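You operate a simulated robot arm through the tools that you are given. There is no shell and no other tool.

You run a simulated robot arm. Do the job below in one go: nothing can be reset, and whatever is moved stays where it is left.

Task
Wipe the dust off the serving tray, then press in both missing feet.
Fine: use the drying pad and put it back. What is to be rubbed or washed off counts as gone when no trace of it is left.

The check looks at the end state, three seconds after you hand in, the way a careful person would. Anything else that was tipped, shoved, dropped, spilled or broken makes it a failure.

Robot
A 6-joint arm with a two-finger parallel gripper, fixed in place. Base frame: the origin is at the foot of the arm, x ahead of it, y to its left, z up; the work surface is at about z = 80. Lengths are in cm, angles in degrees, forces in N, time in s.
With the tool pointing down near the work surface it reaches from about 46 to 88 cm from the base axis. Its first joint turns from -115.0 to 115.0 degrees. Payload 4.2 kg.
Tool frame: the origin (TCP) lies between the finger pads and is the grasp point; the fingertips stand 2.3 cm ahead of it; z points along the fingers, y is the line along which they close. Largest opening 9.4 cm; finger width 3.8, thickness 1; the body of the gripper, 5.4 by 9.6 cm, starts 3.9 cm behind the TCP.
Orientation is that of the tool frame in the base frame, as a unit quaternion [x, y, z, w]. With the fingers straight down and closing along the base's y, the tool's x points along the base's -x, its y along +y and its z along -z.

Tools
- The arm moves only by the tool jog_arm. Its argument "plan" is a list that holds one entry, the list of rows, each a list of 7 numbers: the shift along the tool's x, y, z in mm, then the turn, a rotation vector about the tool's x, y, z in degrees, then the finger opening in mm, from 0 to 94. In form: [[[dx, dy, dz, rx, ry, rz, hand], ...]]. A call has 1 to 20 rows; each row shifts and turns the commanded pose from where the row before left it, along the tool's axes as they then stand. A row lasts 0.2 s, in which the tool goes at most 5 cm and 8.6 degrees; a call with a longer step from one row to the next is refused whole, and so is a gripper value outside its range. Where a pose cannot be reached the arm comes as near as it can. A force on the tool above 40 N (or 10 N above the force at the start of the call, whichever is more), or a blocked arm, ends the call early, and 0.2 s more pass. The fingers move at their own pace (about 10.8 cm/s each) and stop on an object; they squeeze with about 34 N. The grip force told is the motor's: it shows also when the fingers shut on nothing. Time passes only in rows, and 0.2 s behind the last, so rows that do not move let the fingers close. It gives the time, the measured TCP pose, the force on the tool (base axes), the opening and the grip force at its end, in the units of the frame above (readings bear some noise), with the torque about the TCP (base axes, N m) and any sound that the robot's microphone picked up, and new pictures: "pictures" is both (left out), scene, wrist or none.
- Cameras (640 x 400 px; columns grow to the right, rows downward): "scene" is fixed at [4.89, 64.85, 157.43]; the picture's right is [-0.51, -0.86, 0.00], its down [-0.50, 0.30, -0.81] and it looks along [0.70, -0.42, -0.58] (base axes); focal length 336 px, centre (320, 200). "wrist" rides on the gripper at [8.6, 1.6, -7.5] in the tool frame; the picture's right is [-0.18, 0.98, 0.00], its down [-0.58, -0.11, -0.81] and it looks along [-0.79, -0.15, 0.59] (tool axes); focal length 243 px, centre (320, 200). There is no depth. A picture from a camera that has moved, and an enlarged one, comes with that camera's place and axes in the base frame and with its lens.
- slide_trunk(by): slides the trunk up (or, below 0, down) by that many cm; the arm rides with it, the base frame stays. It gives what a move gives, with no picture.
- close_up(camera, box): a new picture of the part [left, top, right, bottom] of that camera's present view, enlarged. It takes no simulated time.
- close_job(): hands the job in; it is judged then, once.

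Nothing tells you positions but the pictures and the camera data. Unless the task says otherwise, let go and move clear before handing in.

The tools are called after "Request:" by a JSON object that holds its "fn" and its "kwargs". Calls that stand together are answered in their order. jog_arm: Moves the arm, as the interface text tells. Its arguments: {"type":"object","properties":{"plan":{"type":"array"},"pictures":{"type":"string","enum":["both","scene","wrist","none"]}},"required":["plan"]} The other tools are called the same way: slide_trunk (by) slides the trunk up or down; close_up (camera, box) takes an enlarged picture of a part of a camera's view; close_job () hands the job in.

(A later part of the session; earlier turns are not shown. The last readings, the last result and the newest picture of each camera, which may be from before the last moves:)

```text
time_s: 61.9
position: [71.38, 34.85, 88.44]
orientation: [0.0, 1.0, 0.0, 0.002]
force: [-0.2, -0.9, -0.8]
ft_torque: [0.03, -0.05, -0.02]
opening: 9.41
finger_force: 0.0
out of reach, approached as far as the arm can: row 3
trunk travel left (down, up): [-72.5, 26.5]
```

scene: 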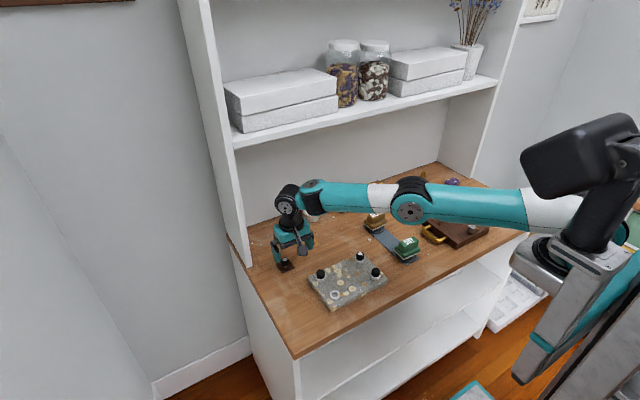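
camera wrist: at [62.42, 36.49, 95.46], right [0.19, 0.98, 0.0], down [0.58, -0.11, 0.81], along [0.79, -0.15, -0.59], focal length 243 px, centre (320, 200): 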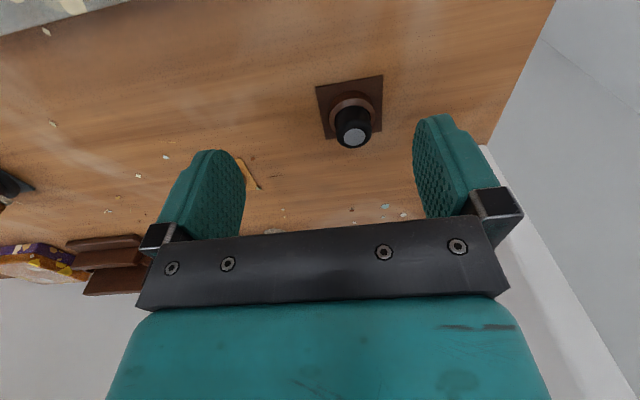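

This position is a true limit with the tool vertical, so I'll tilt the tool about its closing axis by about 11° (fingertips outward), which should extend the reach, and then approach foot B.

Request:
{"fn": "jog_arm", "kwargs": {"plan": [[[0, 0, 0, 0, -5.35, 0, 94], [0, 0, 0, 0, -5.35, 0, 94], [0, 0, 0, 0, 0, 0, 94]]], "pictures": "none"}}

Request:
{"fn": "jog_arm", "kwargs": {"plan": [[[-8.3, 10, 1.6, 0, 0, 0, 94], [-8.4, 10, 1.6, 0, 0, 0, 94], [0, 0, 0, 0, 0, 0, 94]]], "pictures": "both"}}

Request:
{"fn": "close_up", "kwargs": {"camera": "wrist", "box": [250, 60, 390, 200]}}

Request:
{"fn": "close_up", "kwargs": {"camera": "scene", "box": [260, 230, 310, 280]}}

```text
time_s: 62.7
position: [71.35, 34.83, 88.47]
orientation: [0.001, 0.995, 0.002, 0.095]
force: [0.1, 0.4, 0.4]
ft_torque: [-0.01, 0.01, -0.01]
opening: 9.4
finger_force: 0.1
trunk travel left (down, up): [-72.5, 26.5]
```

```text
time_s: 63.5
position: [72.51, 36.31, 88.56]
orientation: [0.002, 0.995, 0.002, 0.095]
force: [-0.5, -1.3, 1.5]
ft_torque: [0.0, 0.02, 0.01]
opening: 9.37
finger_force: 0.0
out of reach, approached as far as the arm can: row 2
trunk travel left (down, up): [-72.5, 26.5]
camera wrist: at [62.67, 37.78, 94.16], right [0.18, 0.98, 0.04], down [0.42, -0.11, 0.9], along [0.89, -0.15, -0.43], focal length 243 px, centre (320, 200)
```

scene: 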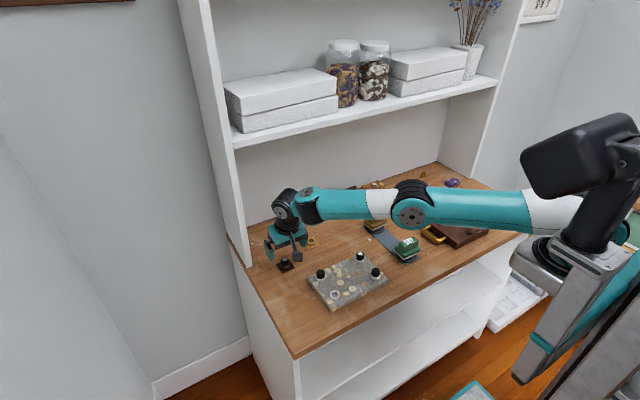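
wrist: 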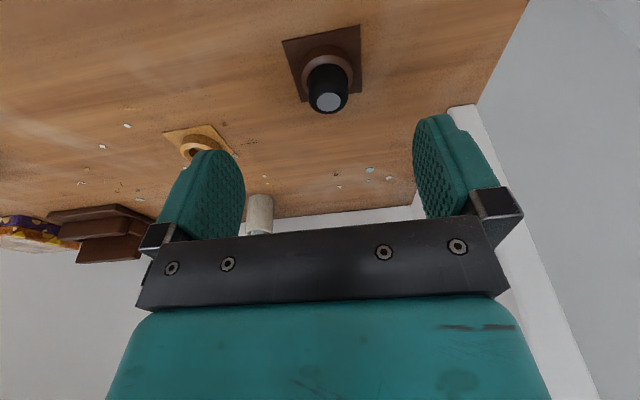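

```text
2.86 times, centred on (320, 130) of wrist
camera zoom: at [62.67, 37.78, 94.16], right [0.18, 0.98, 0.04], down [0.42, -0.11, 0.9], along [0.89, -0.15, -0.43], focal length 693 px, centre (320, 400)
```

zoom: 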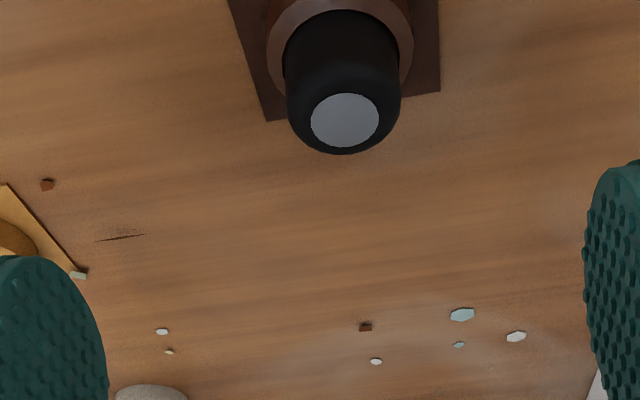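

```text
8.00 times, centred on (285, 255) of scene
camera zoom: at [4.89, 64.85, 157.43], right [-0.51, -0.86, 0.0], down [-0.5, 0.3, -0.81], along [0.7, -0.42, -0.58], focal length 2690 px, centre (600, -240)
```

zoom: 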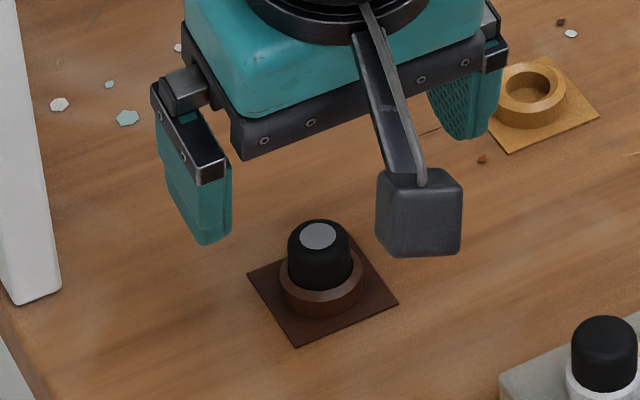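

Request:
{"fn": "jog_arm", "kwargs": {"plan": [[[0, 0, 0, 0, -4.3, 0, 94], [-3, 2.7, 0.8, 0, 0, 0, 94], [-3, 2.7, 0.8, 0, 0, 0, 94], [0, 0, 0, 0, 0, 0, 94]]], "pictures": "both"}}

Request:
{"fn": "close_up", "kwargs": {"camera": "wrist", "box": [250, 60, 390, 200]}}

```text
time_s: 64.5
position: [73.13, 36.95, 88.45]
orientation: [0.0, 0.991, 0.002, 0.132]
force: [0.6, -0.7, 0.4]
ft_torque: [0.02, -0.02, -0.01]
opening: 9.38
finger_force: 0.1
trunk travel left (down, up): [-72.5, 26.5]
camera wrist: at [62.81, 38.36, 93.3], right [0.18, 0.98, 0.05], down [0.35, -0.11, 0.93], along [0.92, -0.15, -0.36], focal length 243 px, centre (320, 200)
```

scene: 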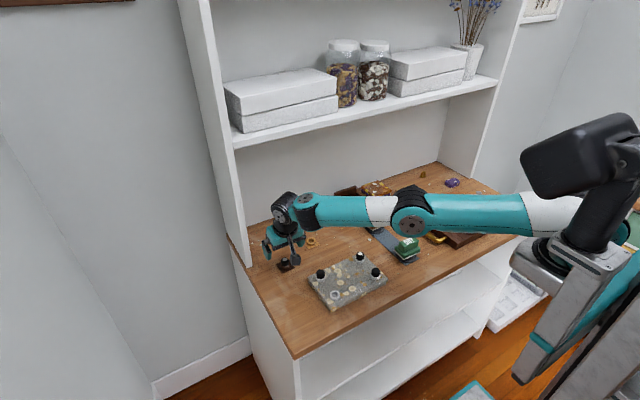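
wrist: 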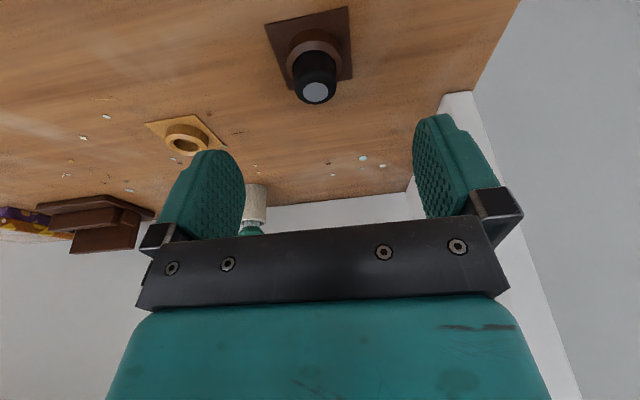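

```text
2.86 times, centred on (320, 130) of wrist
camera zoom: at [62.81, 38.36, 93.3], right [0.18, 0.98, 0.05], down [0.35, -0.11, 0.93], along [0.92, -0.15, -0.36], focal length 693 px, centre (320, 400)
```

zoom: 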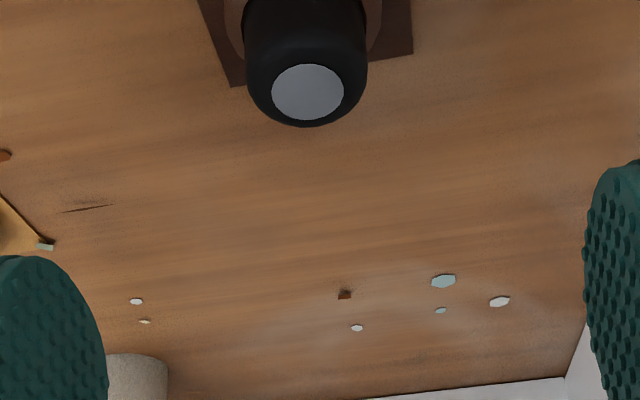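

Tilted about 15°, the tool is now right over foot B. I'll shift 3 mm back to centre the pads on the foot and lower the whole arm with the trunk, in two stages.

Request:
{"fn": "jog_arm", "kwargs": {"plan": [[[2.9, -0.2, -0.8, 0, 0, 0, 94], [0, 0, 0, 0, 0, 0, 60], [0, 0, 0, 0, 0, 0, 60]]], "pictures": "none"}}

Request:
{"fn": "slide_trunk", "kwargs": {"by": -3}}

Request:
{"fn": "close_up", "kwargs": {"camera": "wrist", "box": [230, 60, 410, 220]}}

Request:
{"fn": "close_up", "kwargs": {"camera": "scene", "box": [260, 230, 310, 280]}}

```text
time_s: 65.3
position: [72.89, 36.9, 88.34]
orientation: [0.001, 0.991, 0.001, 0.133]
force: [0.2, -0.5, 1.1]
ft_torque: [0.0, 0.0, -0.01]
opening: 6.02
finger_force: 0.1
trunk travel left (down, up): [-72.5, 26.5]
```

```text
time_s: 66.1
position: [72.92, 36.9, 85.42]
orientation: [0.0, 0.991, 0.001, 0.132]
force: [-0.8, 0.0, -0.3]
ft_torque: [0.01, 0.0, 0.01]
opening: 6.03
finger_force: 0.0
trunk travel left (down, up): [-69.5, 29.5]
```

```text
2.50 times, centred on (320, 140) of wrist
camera zoom: at [62.54, 38.36, 90.31], right [0.18, 0.98, 0.05], down [0.35, -0.11, 0.93], along [0.92, -0.15, -0.36], focal length 606 px, centre (320, 350)
```

zoom: 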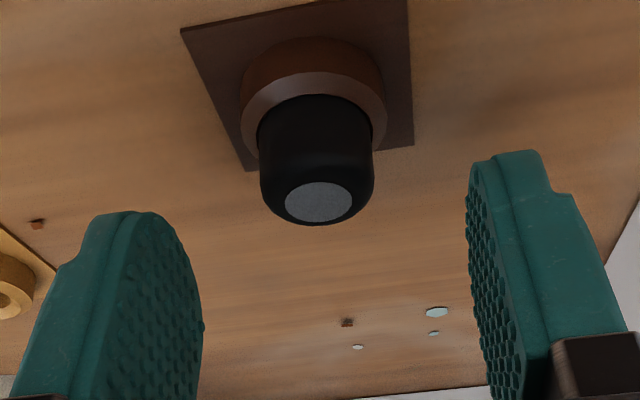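

```text
8.00 times, centred on (285, 255) of scene
camera zoom: at [4.89, 64.85, 157.43], right [-0.51, -0.86, 0.0], down [-0.5, 0.3, -0.81], along [0.7, -0.42, -0.58], focal length 2690 px, centre (600, -240)
```

zoom: 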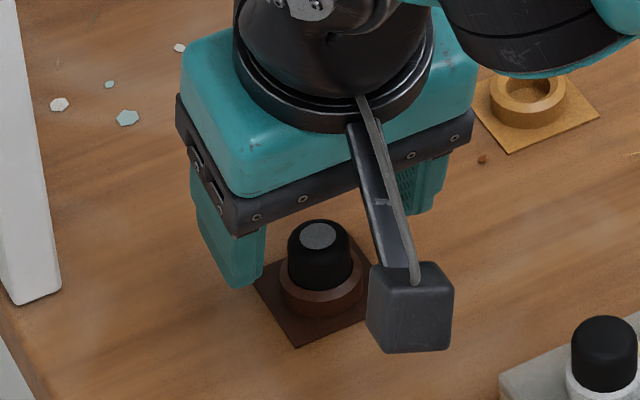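

Request:
{"fn": "slide_trunk", "kwargs": {"by": -1.65}}

Request:
{"fn": "close_up", "kwargs": {"camera": "wrist", "box": [230, 60, 410, 220]}}

Request:
{"fn": "close_up", "kwargs": {"camera": "scene", "box": [260, 230, 310, 280]}}

```text
time_s: 66.7
position: [72.87, 37.05, 83.76]
orientation: [0.001, 0.991, 0.001, 0.133]
force: [-0.5, -0.4, 0.2]
ft_torque: [0.0, 0.02, 0.01]
opening: 5.98
finger_force: 0.1
trunk travel left (down, up): [-67.9, 31.1]
```

```text
2.50 times, centred on (320, 140) of wrist
camera zoom: at [62.54, 38.36, 88.66], right [0.18, 0.98, 0.05], down [0.35, -0.11, 0.93], along [0.92, -0.15, -0.36], focal length 606 px, centre (320, 350)
```

zoom: 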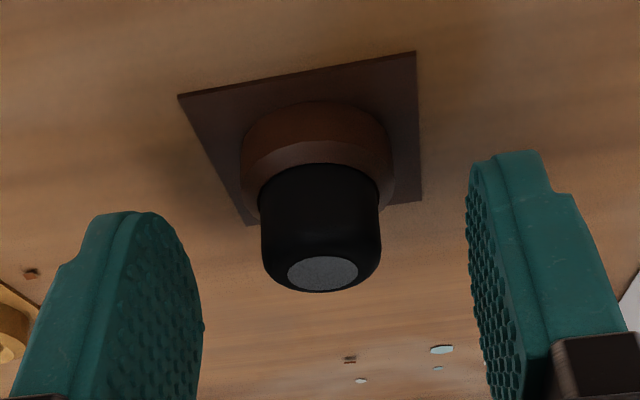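

```text
8.00 times, centred on (285, 255) of scene
camera zoom: at [4.89, 64.85, 157.43], right [-0.51, -0.86, 0.0], down [-0.5, 0.3, -0.81], along [0.7, -0.42, -0.58], focal length 2690 px, centre (600, -240)
```

zoom: 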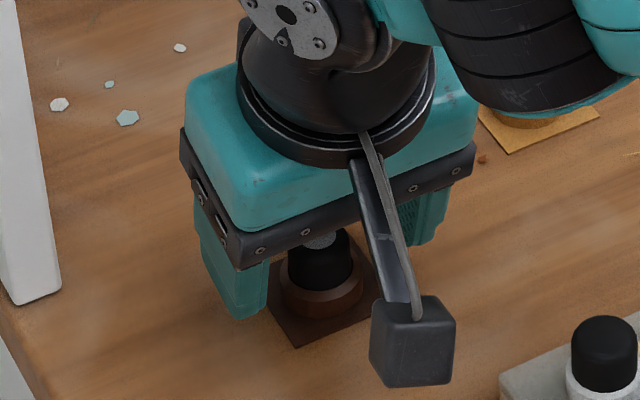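

Centred between the fingers. Closing on foot B.

Request:
{"fn": "jog_arm", "kwargs": {"plan": [[[0, 0, 0, 0, 0, 0, 40], [0, 0, 0, 0, 0, 0, 28], [0, 0, 0, 0, 0, 0, 10], [0, 0, 0, 0, 0, 0, 10], [0, 0, 0, 0, 0, 0, 10]]], "pictures": "none"}}

Request:
{"fn": "close_up", "kwargs": {"camera": "wrist", "box": [230, 60, 410, 220]}}

Request:
{"fn": "close_up", "kwargs": {"camera": "scene", "box": [260, 230, 310, 280]}}

```text
time_s: 67.9
position: [72.93, 36.97, 83.67]
orientation: [0.001, 0.991, 0.001, 0.132]
force: [-0.2, 0.4, 1.6]
ft_torque: [0.04, 0.01, -0.02]
opening: 1.92
finger_force: 34.2
trunk travel left (down, up): [-67.9, 31.1]
```

```text
2.50 times, centred on (320, 140) of wrist
camera zoom: at [62.53, 38.37, 88.68], right [0.18, 0.98, 0.05], down [0.35, -0.11, 0.93], along [0.92, -0.15, -0.36], focal length 606 px, centre (320, 350)
```

zoom: 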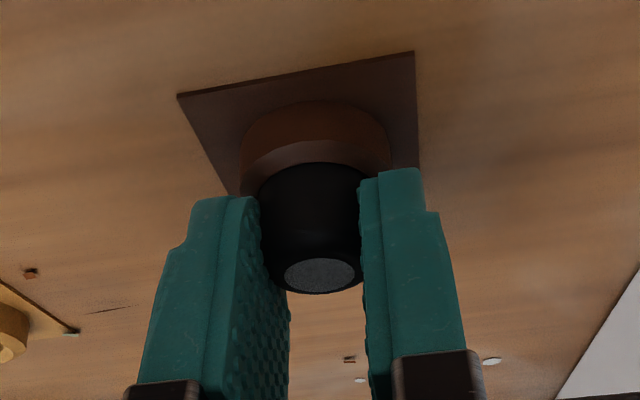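

```text
8.00 times, centred on (285, 255) of scene
camera zoom: at [4.89, 64.85, 157.43], right [-0.51, -0.86, 0.0], down [-0.5, 0.3, -0.81], along [0.7, -0.42, -0.58], focal length 2690 px, centre (600, -240)
```

zoom: 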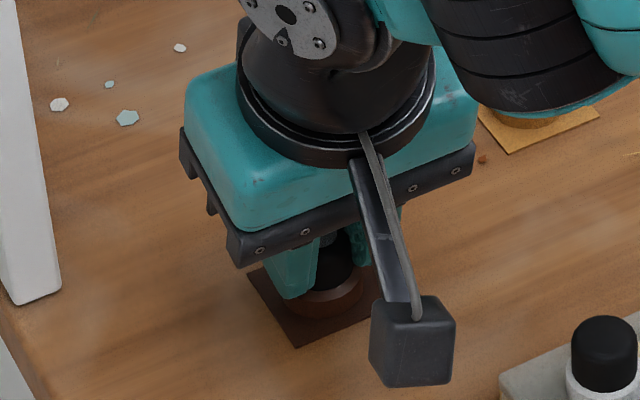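

Gripped at 1.92 cm. I'll lift it straight up with the trunk.

Request:
{"fn": "slide_trunk", "kwargs": {"by": 1}}

Request:
{"fn": "slide_trunk", "kwargs": {"by": 5.5}}

Request:
{"fn": "close_up", "kwargs": {"camera": "scene", "box": [260, 220, 310, 280]}}

Request:
{"fn": "close_up", "kwargs": {"camera": "wrist", "box": [230, 60, 410, 220]}}

```text
time_s: 68.5
position: [73.0, 36.88, 84.75]
orientation: [0.0, 0.991, 0.001, 0.132]
force: [-0.3, -0.3, 0.0]
ft_torque: [0.0, 0.01, -0.01]
opening: 1.92
finger_force: 34.6
trunk travel left (down, up): [-68.9, 30.1]
```

```text
time_s: 69.5
position: [72.74, 36.83, 90.21]
orientation: [0.001, 0.991, 0.002, 0.132]
force: [-0.2, 0.0, 0.1]
ft_torque: [0.0, 0.01, 0.0]
opening: 1.91
finger_force: 34.6
trunk travel left (down, up): [-74.4, 24.6]
```

```text
6.67 times, centred on (285, 250) of scene
camera zoom: at [4.89, 64.85, 157.43], right [-0.51, -0.86, 0.0], down [-0.5, 0.3, -0.81], along [0.7, -0.42, -0.58], focal length 2241 px, centre (553, -133)
```

zoom: 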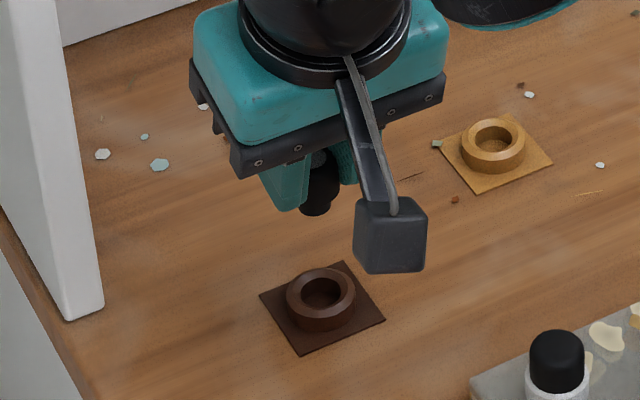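

```text
2.50 times, centred on (320, 140) of wrist
camera zoom: at [62.53, 38.36, 95.16], right [0.18, 0.98, 0.05], down [0.35, -0.11, 0.93], along [0.92, -0.15, -0.36], focal length 606 px, centre (320, 350)
```

zoom: 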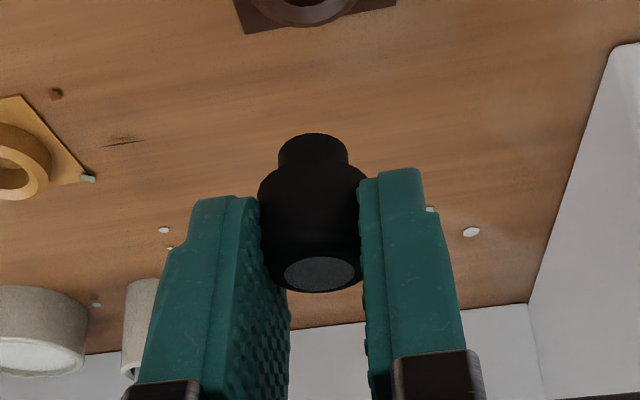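

Foot B is free, stem down and held upright. Now I'll carry it inward to above the near socket, around (54.1, 31), keeping the tilt so the foot stays vertical.

Request:
{"fn": "jog_arm", "kwargs": {"plan": [[[35.8, -11.5, -12.4, 0, 0, 0, 10], [35.8, -11.5, -12.4, 0, 0, 0, 10], [35.8, -11.5, -12.4, 0, 0, 0, 10], [35.8, -11.5, -12.4, 0, 0, 0, 10], [35.8, -11.5, -12.4, 0, 0, 0, 10], [0, 0, 0, 0, 0, 0, 10]]], "pictures": "both"}}

Request:
{"fn": "close_up", "kwargs": {"camera": "scene", "box": [310, 240, 370, 310]}}

Request:
{"fn": "close_up", "kwargs": {"camera": "wrist", "box": [230, 0, 410, 190]}}

```text
time_s: 70.9
position: [54.02, 31.12, 91.51]
orientation: [0.0, 0.991, 0.002, 0.132]
force: [0.5, -0.1, -0.3]
ft_torque: [0.0, -0.01, -0.02]
opening: 1.93
finger_force: 33.9
trunk travel left (down, up): [-74.4, 24.6]
camera wrist: at [43.59, 32.58, 96.47], right [0.18, 0.98, 0.05], down [0.35, -0.11, 0.93], along [0.92, -0.15, -0.36], focal length 243 px, centre (320, 200)
```

scene: 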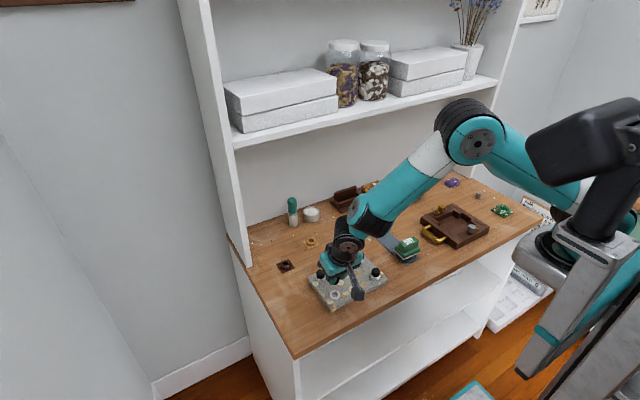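
wrist: 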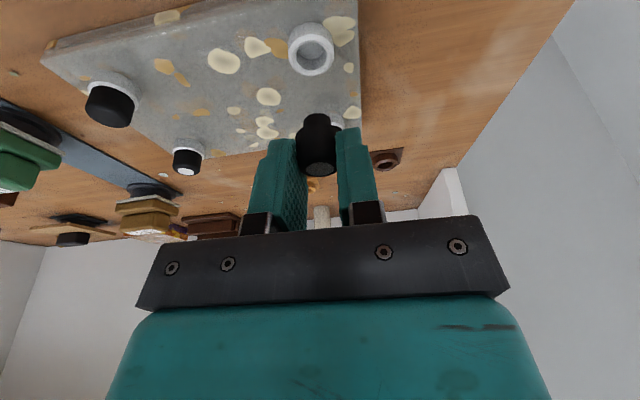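

```text
5.71 times, centred on (340, 275) of scene
camera zoom: at [4.89, 64.85, 157.43], right [-0.51, -0.86, 0.0], down [-0.5, 0.3, -0.81], along [0.7, -0.42, -0.58], focal length 1921 px, centre (206, -229)
```

zoom: 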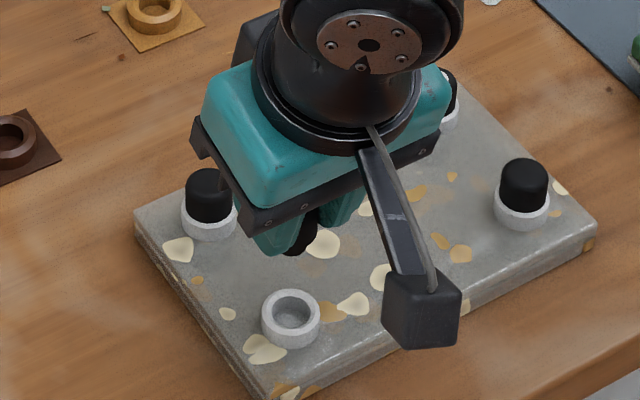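

```text
2.11 times, centred on (320, 95) of wrist
camera zoom: at [43.59, 32.58, 96.47], right [0.18, 0.98, 0.05], down [0.35, -0.11, 0.93], along [0.92, -0.15, -0.36], focal length 511 px, centre (320, 421)
```

zoom: 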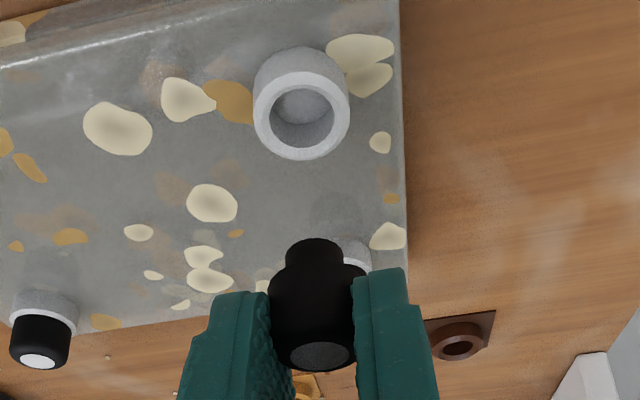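

Request:
{"fn": "jog_arm", "kwargs": {"plan": [[[4.65, -0.65, 14.3, 0, 0, 0, 10], [4.65, -0.65, 14.3, 0, 0, 0, 10], [0, 0, 0, 0, 0, 0, 10]]], "pictures": "wrist"}}

Request:
{"fn": "close_up", "kwargs": {"camera": "scene", "box": [315, 265, 355, 310]}}

Request:
{"fn": "close_up", "kwargs": {"camera": "wrist", "box": [260, 40, 380, 190]}}

```text
time_s: 71.7
position: [53.69, 30.98, 88.48]
orientation: [0.001, 0.991, 0.002, 0.132]
force: [-0.6, -0.2, 0.0]
ft_torque: [0.0, 0.01, -0.05]
opening: 1.94
finger_force: 34.0
trunk travel left (down, up): [-74.4, 24.6]
camera wrist: at [43.36, 32.45, 93.35], right [0.18, 0.98, 0.05], down [0.35, -0.11, 0.93], along [0.92, -0.15, -0.36], focal length 243 px, centre (320, 200)
```

wrist: 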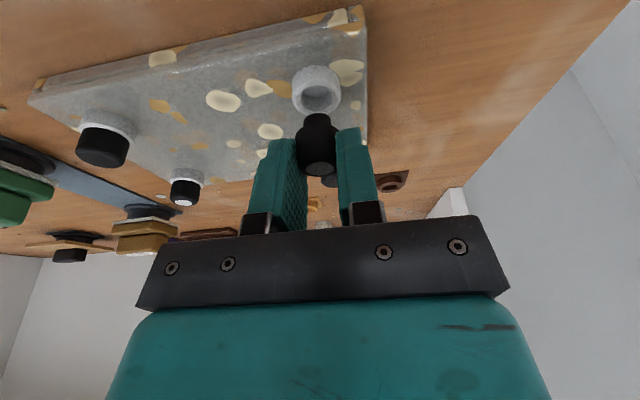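

```text
8.89 times, centred on (335, 288) of scene
camera zoom: at [4.89, 64.85, 157.43], right [-0.51, -0.86, 0.0], down [-0.5, 0.3, -0.81], along [0.7, -0.42, -0.58], focal length 2988 px, centre (187, -578)
```

zoom: 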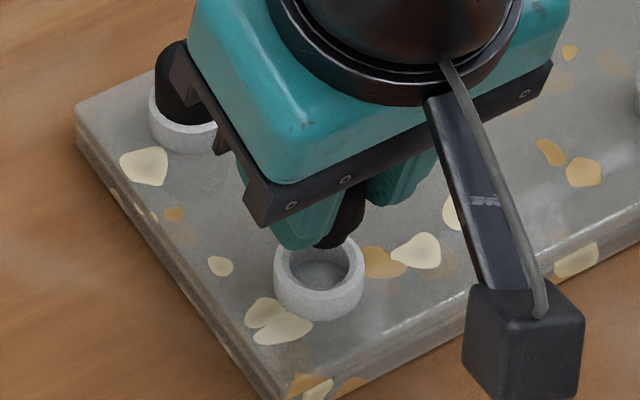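

```text
2.67 times, centred on (320, 115) of wrist
camera zoom: at [43.36, 32.45, 93.35], right [0.18, 0.98, 0.05], down [0.35, -0.11, 0.93], along [0.92, -0.15, -0.36], focal length 647 px, centre (320, 427)
```

zoom: 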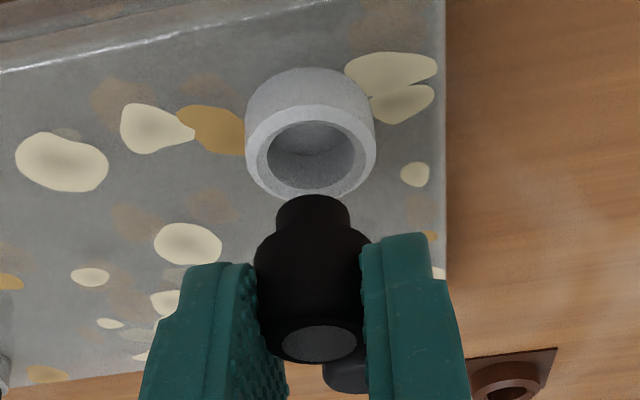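

Request:
{"fn": "close_up", "kwargs": {"camera": "scene", "box": [325, 275, 347, 300]}}

```text
16.00 times, centred on (336, 288) of scene
camera zoom: at [4.89, 64.85, 157.43], right [-0.51, -0.86, 0.0], down [-0.5, 0.3, -0.81], along [0.7, -0.42, -0.58], focal length 5379 px, centre (64, -1200)
```

zoom: 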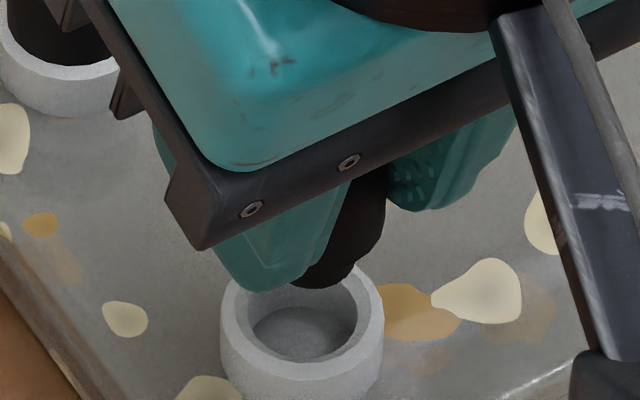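

Request:
{"fn": "jog_arm", "kwargs": {"plan": [[[-3.67, -0.4, 1.0, 0, 0, 0, 10], [2.07, 0, 7.6, 0, 0, 0, 10], [2.07, 0, 7.6, 0, 0, 0, 10], [0, 0, 0, 0, 0, 0, 10]]], "pictures": "none"}}

Request:
{"fn": "close_up", "kwargs": {"camera": "scene", "box": [325, 275, 347, 300]}}

Request:
{"fn": "close_up", "kwargs": {"camera": "wrist", "box": [260, 60, 380, 190]}}

```text
time_s: 72.7
position: [54.18, 31.1, 86.93]
orientation: [0.0, 0.991, 0.002, 0.132]
force: [0.5, -0.6, 0.0]
ft_torque: [-0.01, 0.02, 0.0]
opening: 1.92
finger_force: 33.9
trunk travel left (down, up): [-74.4, 24.6]
```

```text
16.00 times, centred on (336, 288) of scene
camera zoom: at [4.89, 64.85, 157.43], right [-0.51, -0.86, 0.0], down [-0.5, 0.3, -0.81], along [0.7, -0.42, -0.58], focal length 5379 px, centre (64, -1200)
```

zoom: 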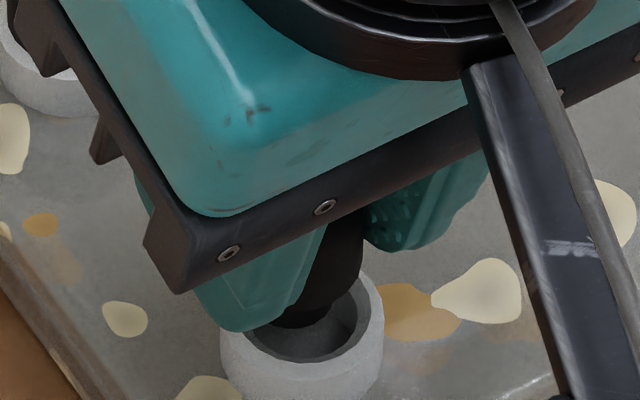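

```text
3.08 times, centred on (320, 125) of wrist
camera zoom: at [43.87, 32.51, 91.82], right [0.18, 0.98, 0.05], down [0.35, -0.11, 0.93], along [0.92, -0.15, -0.36], focal length 746 px, centre (320, 431)
```

zoom: 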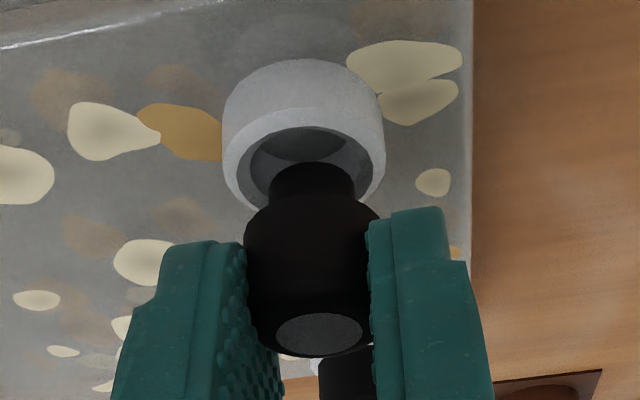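

The stem is entering the hole with about 1 mm sideways error. I'll correct that and go down in small steps.

Request:
{"fn": "jog_arm", "kwargs": {"plan": [[[0.5, -0.9, 0, 0, 0, 0, 10], [0.8, 0, 2.9, 0, 0, 0, 10], [0.8, 0, 2.9, 0, 0, 0, 10], [0, 0, 0, 0, 0, 0, 10]]], "pictures": "none"}}

Request:
{"fn": "close_up", "kwargs": {"camera": "scene", "box": [325, 275, 347, 300]}}

Request:
{"fn": "close_up", "kwargs": {"camera": "wrist", "box": [260, 60, 380, 190]}}

```text
time_s: 73.7
position: [54.2, 31.08, 86.58]
orientation: [0.002, 0.991, 0.003, 0.135]
force: [-4.7, -2.9, 37.2]
ft_torque: [-0.23, -0.11, -0.04]
opening: 1.95
finger_force: 34.0
trunk travel left (down, up): [-74.4, 24.6]
```

```text
16.00 times, centred on (336, 288) of scene
camera zoom: at [4.89, 64.85, 157.43], right [-0.51, -0.86, 0.0], down [-0.5, 0.3, -0.81], along [0.7, -0.42, -0.58], focal length 5379 px, centre (64, -1200)
```

zoom: 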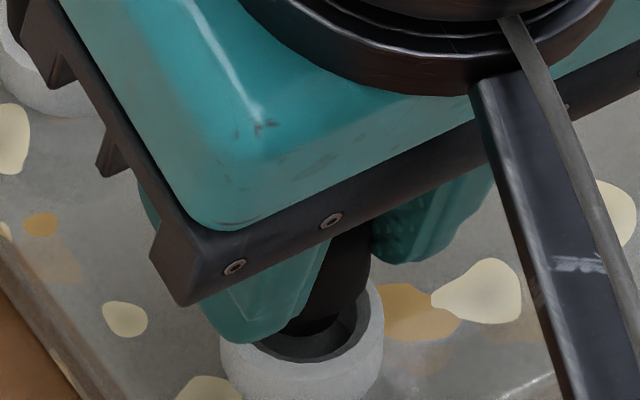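

```text
3.08 times, centred on (320, 125) of wrist
camera zoom: at [43.81, 32.42, 91.48], right [0.18, 0.98, 0.06], down [0.34, -0.12, 0.93], along [0.92, -0.15, -0.36], focal length 746 px, centre (320, 431)
```

zoom: 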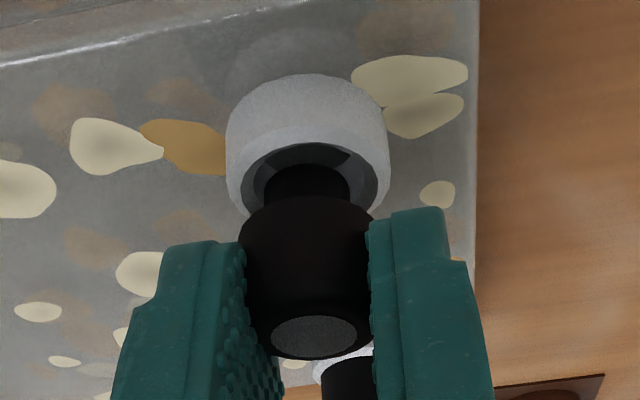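

Contact at 37 N too early: the stem is catching on the far (+x) edge of the hole. I'll back up, shift about 2.5 mm toward −x, and look again.

Request:
{"fn": "jog_arm", "kwargs": {"plan": [[[-0.7, 0, -2.4, 0, 0, 0, 10], [-0.7, 0, -2.4, 0, 0, 0, 10], [2.4, 0.5, -0.7, 0, 0, 0, 10], [0, 0, 0, 0, 0, 0, 10]]], "pictures": "none"}}

Request:
{"fn": "close_up", "kwargs": {"camera": "scene", "box": [325, 275, 347, 300]}}

Request:
{"fn": "close_up", "kwargs": {"camera": "wrist", "box": [260, 60, 380, 190]}}

```text
time_s: 74.7
position: [53.75, 30.9, 86.69]
orientation: [0.001, 0.991, 0.001, 0.132]
force: [0.6, 0.1, -0.4]
ft_torque: [-0.05, 0.0, 0.01]
opening: 1.94
finger_force: 33.8
trunk travel left (down, up): [-74.4, 24.6]
```

```text
16.00 times, centred on (336, 288) of scene
camera zoom: at [4.89, 64.85, 157.43], right [-0.51, -0.86, 0.0], down [-0.5, 0.3, -0.81], along [0.7, -0.42, -0.58], focal length 5379 px, centre (64, -1200)
```

zoom: 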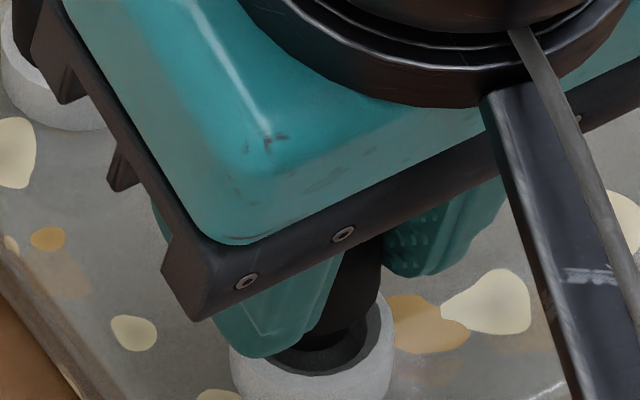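

```text
3.08 times, centred on (320, 125) of wrist
camera zoom: at [43.47, 32.43, 91.58], right [0.18, 0.98, 0.05], down [0.35, -0.11, 0.93], along [0.92, -0.15, -0.36], focal length 746 px, centre (320, 431)
```

zoom: 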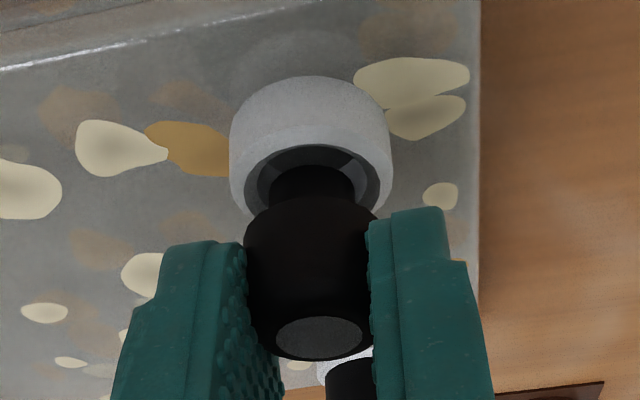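

The tray got dragged about 3 mm because the stem was still bearing on the rim, so their relation is unchanged; the scene view shows the stem too far back by about 3 mm. I'll lift fully clear first, then shift, and check again.

Request:
{"fn": "jog_arm", "kwargs": {"plan": [[[-1.2, 0, -4.4, 0, 0, 0, 10], [0, 0, 0, 0, 0, 0, 10], [3.1, 1.8, -0.8, 0, 0, 0, 10], [0, 0, 0, 0, 0, 0, 10]]], "pictures": "none"}}

Request:
{"fn": "close_up", "kwargs": {"camera": "scene", "box": [325, 275, 347, 300]}}

Request:
{"fn": "close_up", "kwargs": {"camera": "wrist", "box": [260, 60, 380, 190]}}

Request:
{"fn": "close_up", "kwargs": {"camera": "scene", "box": [310, 250, 390, 305]}}

```text
time_s: 75.7
position: [53.54, 31.15, 87.3]
orientation: [0.0, 0.991, 0.002, 0.132]
force: [-0.1, -0.6, -0.7]
ft_torque: [0.02, -0.03, 0.0]
opening: 1.9
finger_force: 33.8
trunk travel left (down, up): [-74.4, 24.6]
```

```text
16.00 times, centred on (336, 288) of scene
camera zoom: at [4.89, 64.85, 157.43], right [-0.51, -0.86, 0.0], down [-0.5, 0.3, -0.81], along [0.7, -0.42, -0.58], focal length 5379 px, centre (64, -1200)
```

zoom: 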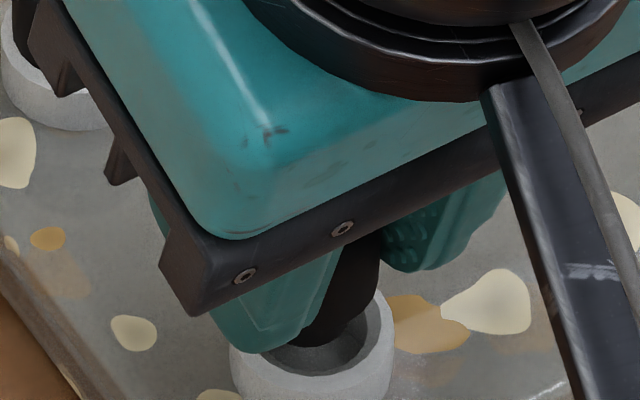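

```text
3.08 times, centred on (320, 125) of wrist
camera zoom: at [43.18, 32.65, 92.13], right [0.18, 0.98, 0.05], down [0.35, -0.11, 0.93], along [0.92, -0.15, -0.36], focal length 746 px, centre (320, 431)
```

zoom: 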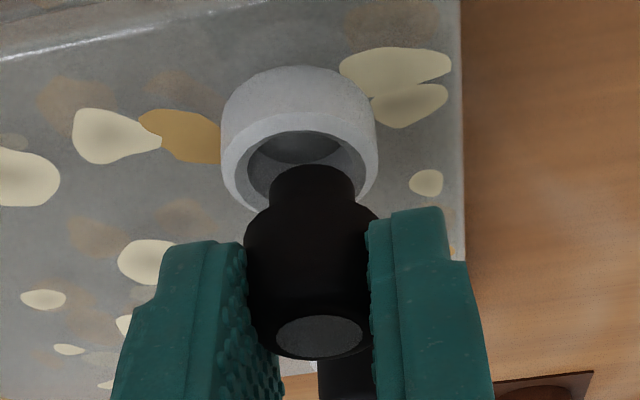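

```text
7.27 times, centred on (350, 278) of scene
camera zoom: at [4.89, 64.85, 157.43], right [-0.51, -0.86, 0.0], down [-0.5, 0.3, -0.81], along [0.7, -0.42, -0.58], focal length 2445 px, centre (102, -364)
```

zoom: 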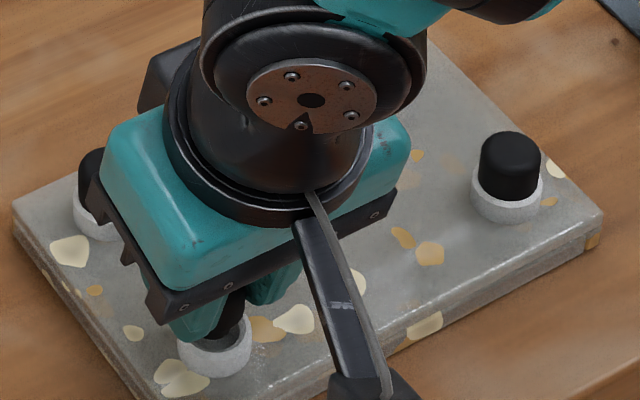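

Now the stem is lined up in depth but about 1.3 mm too far left. I'll correct that and lower to just past the previous contact height.

Request:
{"fn": "jog_arm", "kwargs": {"plan": [[[0.3, -1.3, 0, 0, 0, 0, 10], [0.65, 0, 2.4, 0, 0, 0, 10], [0.65, 0, 2.4, 0, 0, 0, 10], [0.5, 0, 1.9, 0, 0, 0, 10], [0, 0, 0, 0, 0, 0, 10]]], "pictures": "none"}}

Request:
{"fn": "close_up", "kwargs": {"camera": "scene", "box": [325, 275, 347, 300]}}

Request:
{"fn": "close_up", "kwargs": {"camera": "wrist", "box": [260, 60, 380, 190]}}

```text
time_s: 76.9
position: [53.49, 31.0, 86.6]
orientation: [0.0, 0.991, 0.001, 0.132]
force: [0.9, 0.0, 0.2]
ft_torque: [0.0, 0.02, -0.02]
opening: 1.91
finger_force: 33.6
trunk travel left (down, up): [-74.4, 24.6]
```

```text
16.00 times, centred on (336, 288) of scene
camera zoom: at [4.89, 64.85, 157.43], right [-0.51, -0.86, 0.0], down [-0.5, 0.3, -0.81], along [0.7, -0.42, -0.58], focal length 5379 px, centre (64, -1200)
```

zoom: 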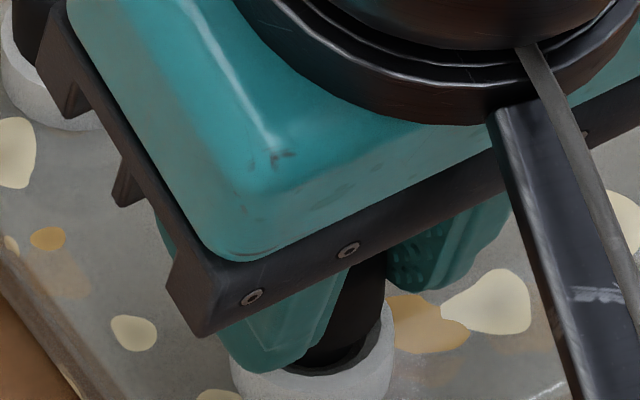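

```text
3.08 times, centred on (320, 125) of wrist
camera zoom: at [43.19, 32.51, 91.52], right [0.18, 0.98, 0.05], down [0.35, -0.11, 0.93], along [0.92, -0.15, -0.36], focal length 746 px, centre (320, 431)
```

zoom: 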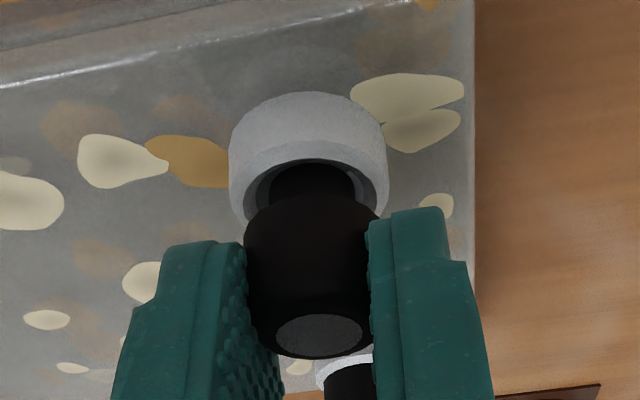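

No force at this height now, so the stem is in the hole. Continuing down.

Request:
{"fn": "jog_arm", "kwargs": {"plan": [[[0.4, 0, 1.45, 0, 0, 0, 10], [0.4, 0, 1.45, 0, 0, 0, 10], [0, 0, 0, 0, 0, 0, 10]]], "pictures": "none"}}

Request:
{"fn": "close_up", "kwargs": {"camera": "wrist", "box": [260, 60, 380, 190]}}

```text
time_s: 77.7
position: [53.56, 31.03, 86.45]
orientation: [0.001, 0.991, 0.002, 0.132]
force: [-0.1, 0.2, -0.5]
ft_torque: [-0.01, -0.01, -0.03]
opening: 1.93
finger_force: 34.1
trunk travel left (down, up): [-74.4, 24.6]
```

```text
3.08 times, centred on (320, 125) of wrist
camera zoom: at [43.11, 32.47, 91.23], right [0.18, 0.98, 0.05], down [0.35, -0.11, 0.93], along [0.92, -0.15, -0.36], focal length 746 px, centre (320, 431)
```

zoom: 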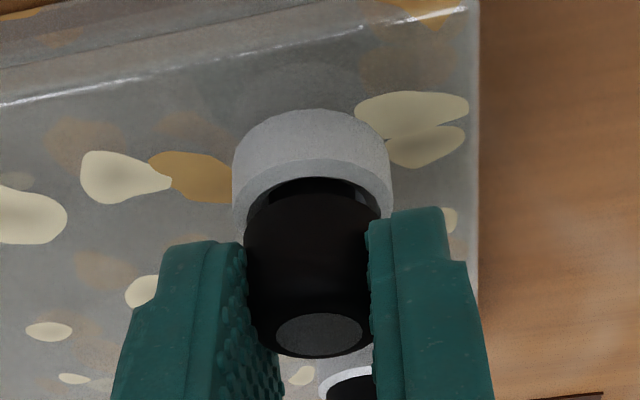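

Request:
{"fn": "jog_arm", "kwargs": {"plan": [[[0.4, 0, 1.45, 0, 0, 0, 10], [0.4, 0, 1.45, 0, 0, 0, 10], [0.26, 0, 0.97, 0, 0, 0, 10], [0, 0, 0, 0, 0, 0, 10]]], "pictures": "none"}}

Request:
{"fn": "close_up", "kwargs": {"camera": "wrist", "box": [260, 60, 380, 190]}}

Request:
{"fn": "close_up", "kwargs": {"camera": "scene", "box": [325, 275, 347, 300]}}

```text
time_s: 78.7
position: [53.6, 31.06, 85.95]
orientation: [0.001, 0.991, 0.001, 0.132]
force: [-0.3, -0.5, -0.2]
ft_torque: [0.05, 0.03, -0.01]
opening: 1.88
finger_force: 33.9
trunk travel left (down, up): [-74.4, 24.6]
```

```text
3.08 times, centred on (320, 125) of wrist
camera zoom: at [43.23, 32.49, 90.87], right [0.18, 0.98, 0.05], down [0.35, -0.11, 0.93], along [0.92, -0.15, -0.36], focal length 746 px, centre (320, 431)
```

zoom: 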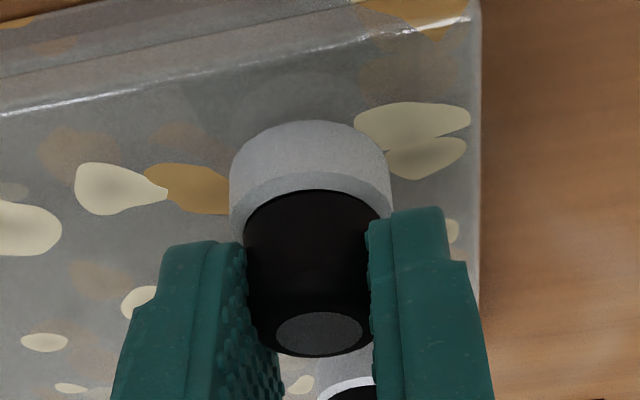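

```text
16.00 times, centred on (336, 288) of scene
camera zoom: at [4.89, 64.85, 157.43], right [-0.51, -0.86, 0.0], down [-0.5, 0.3, -0.81], along [0.7, -0.42, -0.58], focal length 5379 px, centre (64, -1200)
```

zoom: 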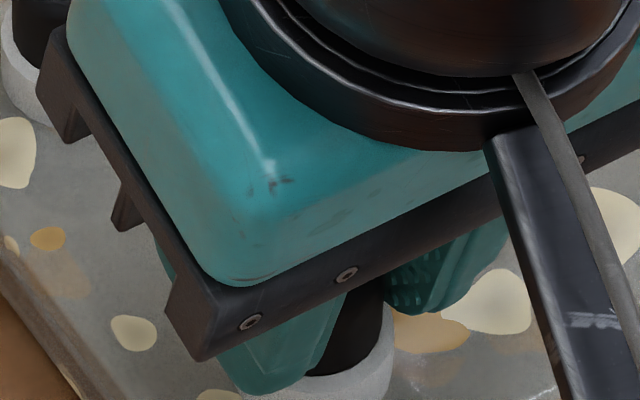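

Request:
{"fn": "jog_arm", "kwargs": {"plan": [[[0.26, 0, 0.97, 0, 0, 0, 10], [0.26, 0, 0.97, 0, 0, 0, 10], [0, 0, 0, 0, 0, 0, 10]]], "pictures": "none"}}

```text
time_s: 79.5
position: [53.65, 31.13, 85.63]
orientation: [0.001, 0.991, 0.002, 0.134]
force: [1.5, -0.2, 11.0]
ft_torque: [-0.24, 0.12, 0.02]
opening: 1.92
finger_force: 34.0
trunk travel left (down, up): [-74.4, 24.6]
```

Contact at the expected seating height with 11 N and little side force. A bit more push, then release and back away.

Request:
{"fn": "jog_arm", "kwargs": {"plan": [[[0.26, 0, 0.97, 0, 0, 0, 10], [0, 0, 0, 0, 0, 0, 10]]], "pictures": "none"}}

Request:
{"fn": "close_up", "kwargs": {"camera": "wrist", "box": [260, 60, 380, 190]}}

```text
time_s: 80.1
position: [53.65, 31.13, 85.71]
orientation: [0.001, 0.991, 0.002, 0.134]
force: [0.5, -1.0, 26.0]
ft_torque: [-0.26, 0.0, -0.01]
opening: 1.92
finger_force: 34.0
trunk travel left (down, up): [-74.4, 24.6]
```

```text
3.08 times, centred on (320, 125) of wrist
camera zoom: at [43.22, 32.54, 90.61], right [0.18, 0.98, 0.05], down [0.35, -0.11, 0.93], along [0.92, -0.15, -0.36], focal length 746 px, centre (320, 431)
```

zoom: 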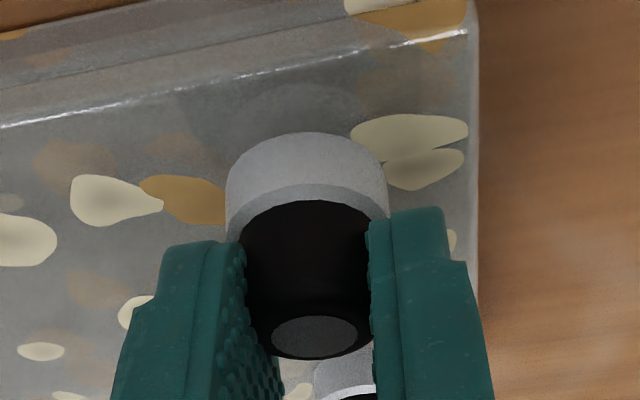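

Request:
{"fn": "jog_arm", "kwargs": {"plan": [[[-0.4, 0, -1.4, 0, 0, 0, 10], [0, 0, 0, 0, 0, 0, 30], [0, 0, 0, 0, 0, 0, 60], [0, 0, 0, 0, 0, 0, 60], [-2.6, 0, -9.65, 0, 0, 0, 60], [-7.9, 0, -29, 0, 0, 0, 60], [-10.5, 0, -38.6, 0, 0, 0, 60], [0, 0, 0, 0, 0, 0, 60]]], "pictures": "both"}}

Request:
{"fn": "close_up", "kwargs": {"camera": "wrist", "box": [230, 0, 410, 160]}}

Request:
{"fn": "close_up", "kwargs": {"camera": "scene", "box": [310, 250, 390, 305]}}

```text
time_s: 81.9
position: [53.63, 31.2, 93.73]
orientation: [0.001, 0.991, 0.001, 0.133]
force: [0.5, 0.3, 0.7]
ft_torque: [0.03, 0.0, 0.04]
opening: 6.0
finger_force: 0.1
trunk travel left (down, up): [-74.4, 24.6]
camera wrist: at [43.05, 32.69, 98.69], right [0.18, 0.98, 0.05], down [0.35, -0.11, 0.93], along [0.92, -0.15, -0.36], focal length 243 px, centre (320, 200)
```

scene: 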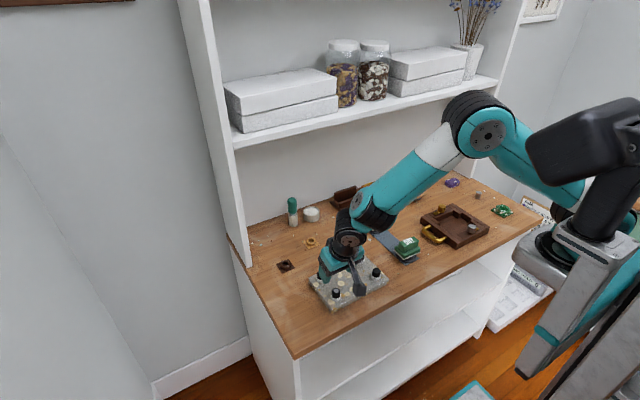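
wrist: 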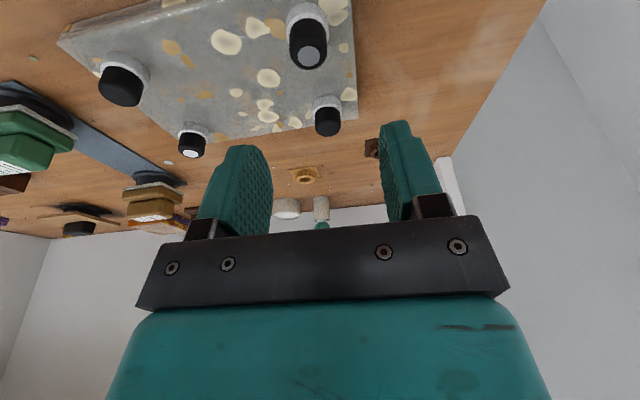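

```text
2.50 times, centred on (320, 80) of wrist
camera zoom: at [43.05, 32.69, 98.69], right [0.18, 0.98, 0.05], down [0.35, -0.11, 0.93], along [0.92, -0.15, -0.36], focal length 606 px, centre (320, 500)
```

zoom: 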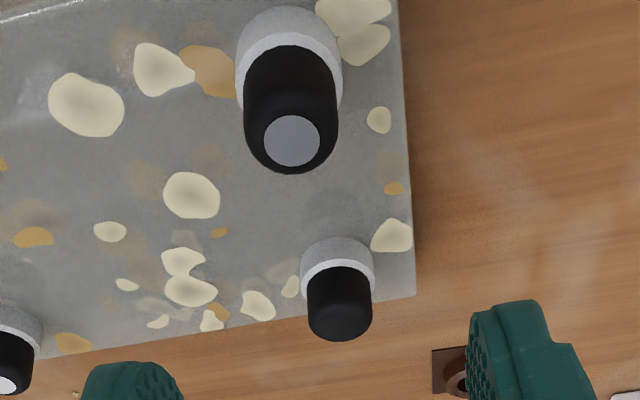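

```text
7.27 times, centred on (350, 278) of scene
camera zoom: at [4.89, 64.85, 157.43], right [-0.51, -0.86, 0.0], down [-0.5, 0.3, -0.81], along [0.7, -0.42, -0.58], focal length 2445 px, centre (102, -364)
```

zoom: 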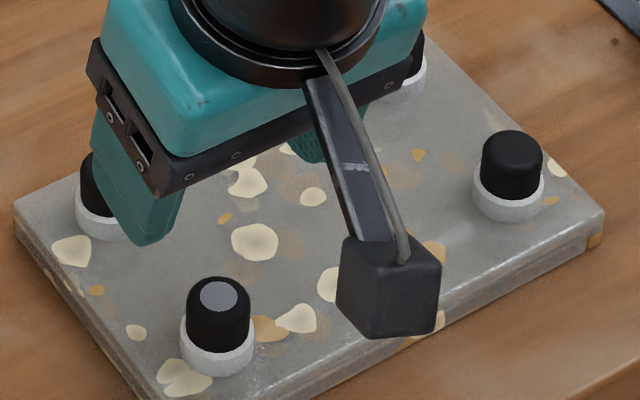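

Foot B stands in the near socket. I'll straighten the tool, close the fingers and press its top as I did with foot A.

Request:
{"fn": "jog_arm", "kwargs": {"plan": [[[0, 0, 0, 0, 7.6, 0, 0], [0, 0, 0, 0, 7.6, 0, 0], [0, 0, 0, 0, 0, 0, 0], [0, 0, 0, 0, 0, 0, 0]]], "pictures": "none"}}

Request:
{"fn": "close_up", "kwargs": {"camera": "wrist", "box": [230, 0, 410, 160]}}

Request:
{"fn": "close_up", "kwargs": {"camera": "scene", "box": [310, 250, 390, 305]}}

```text
time_s: 82.9
position: [53.45, 31.12, 93.8]
orientation: [0.001, 1.0, 0.002, 0.0]
force: [0.8, -0.2, 0.3]
ft_torque: [-0.01, 0.04, 0.02]
opening: 0.0
finger_force: 34.5
trunk travel left (down, up): [-74.4, 24.6]
```

```text
2.50 times, centred on (320, 80) of wrist
camera zoom: at [44.79, 32.56, 101.19], right [0.19, 0.98, 0.0], down [0.58, -0.11, 0.81], along [0.79, -0.15, -0.59], focal length 606 px, centre (320, 500)
```

zoom: 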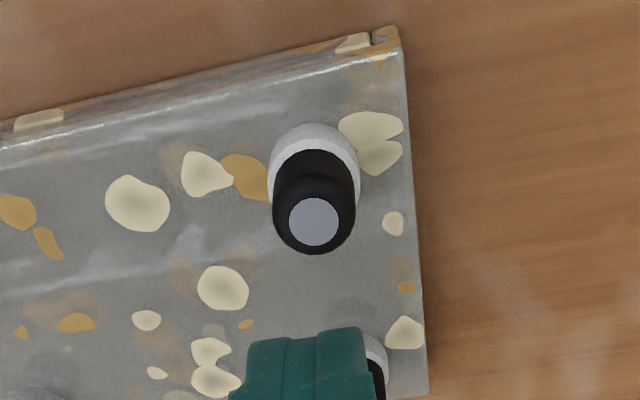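

```text
7.27 times, centred on (350, 278) of scene
camera zoom: at [4.89, 64.85, 157.43], right [-0.51, -0.86, 0.0], down [-0.5, 0.3, -0.81], along [0.7, -0.42, -0.58], focal length 2445 px, centre (102, -364)
```

zoom: 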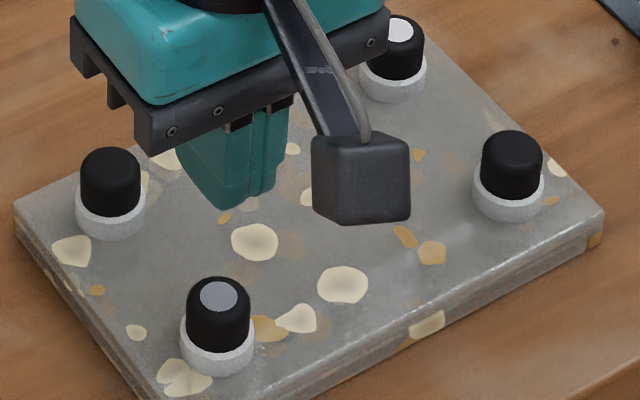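

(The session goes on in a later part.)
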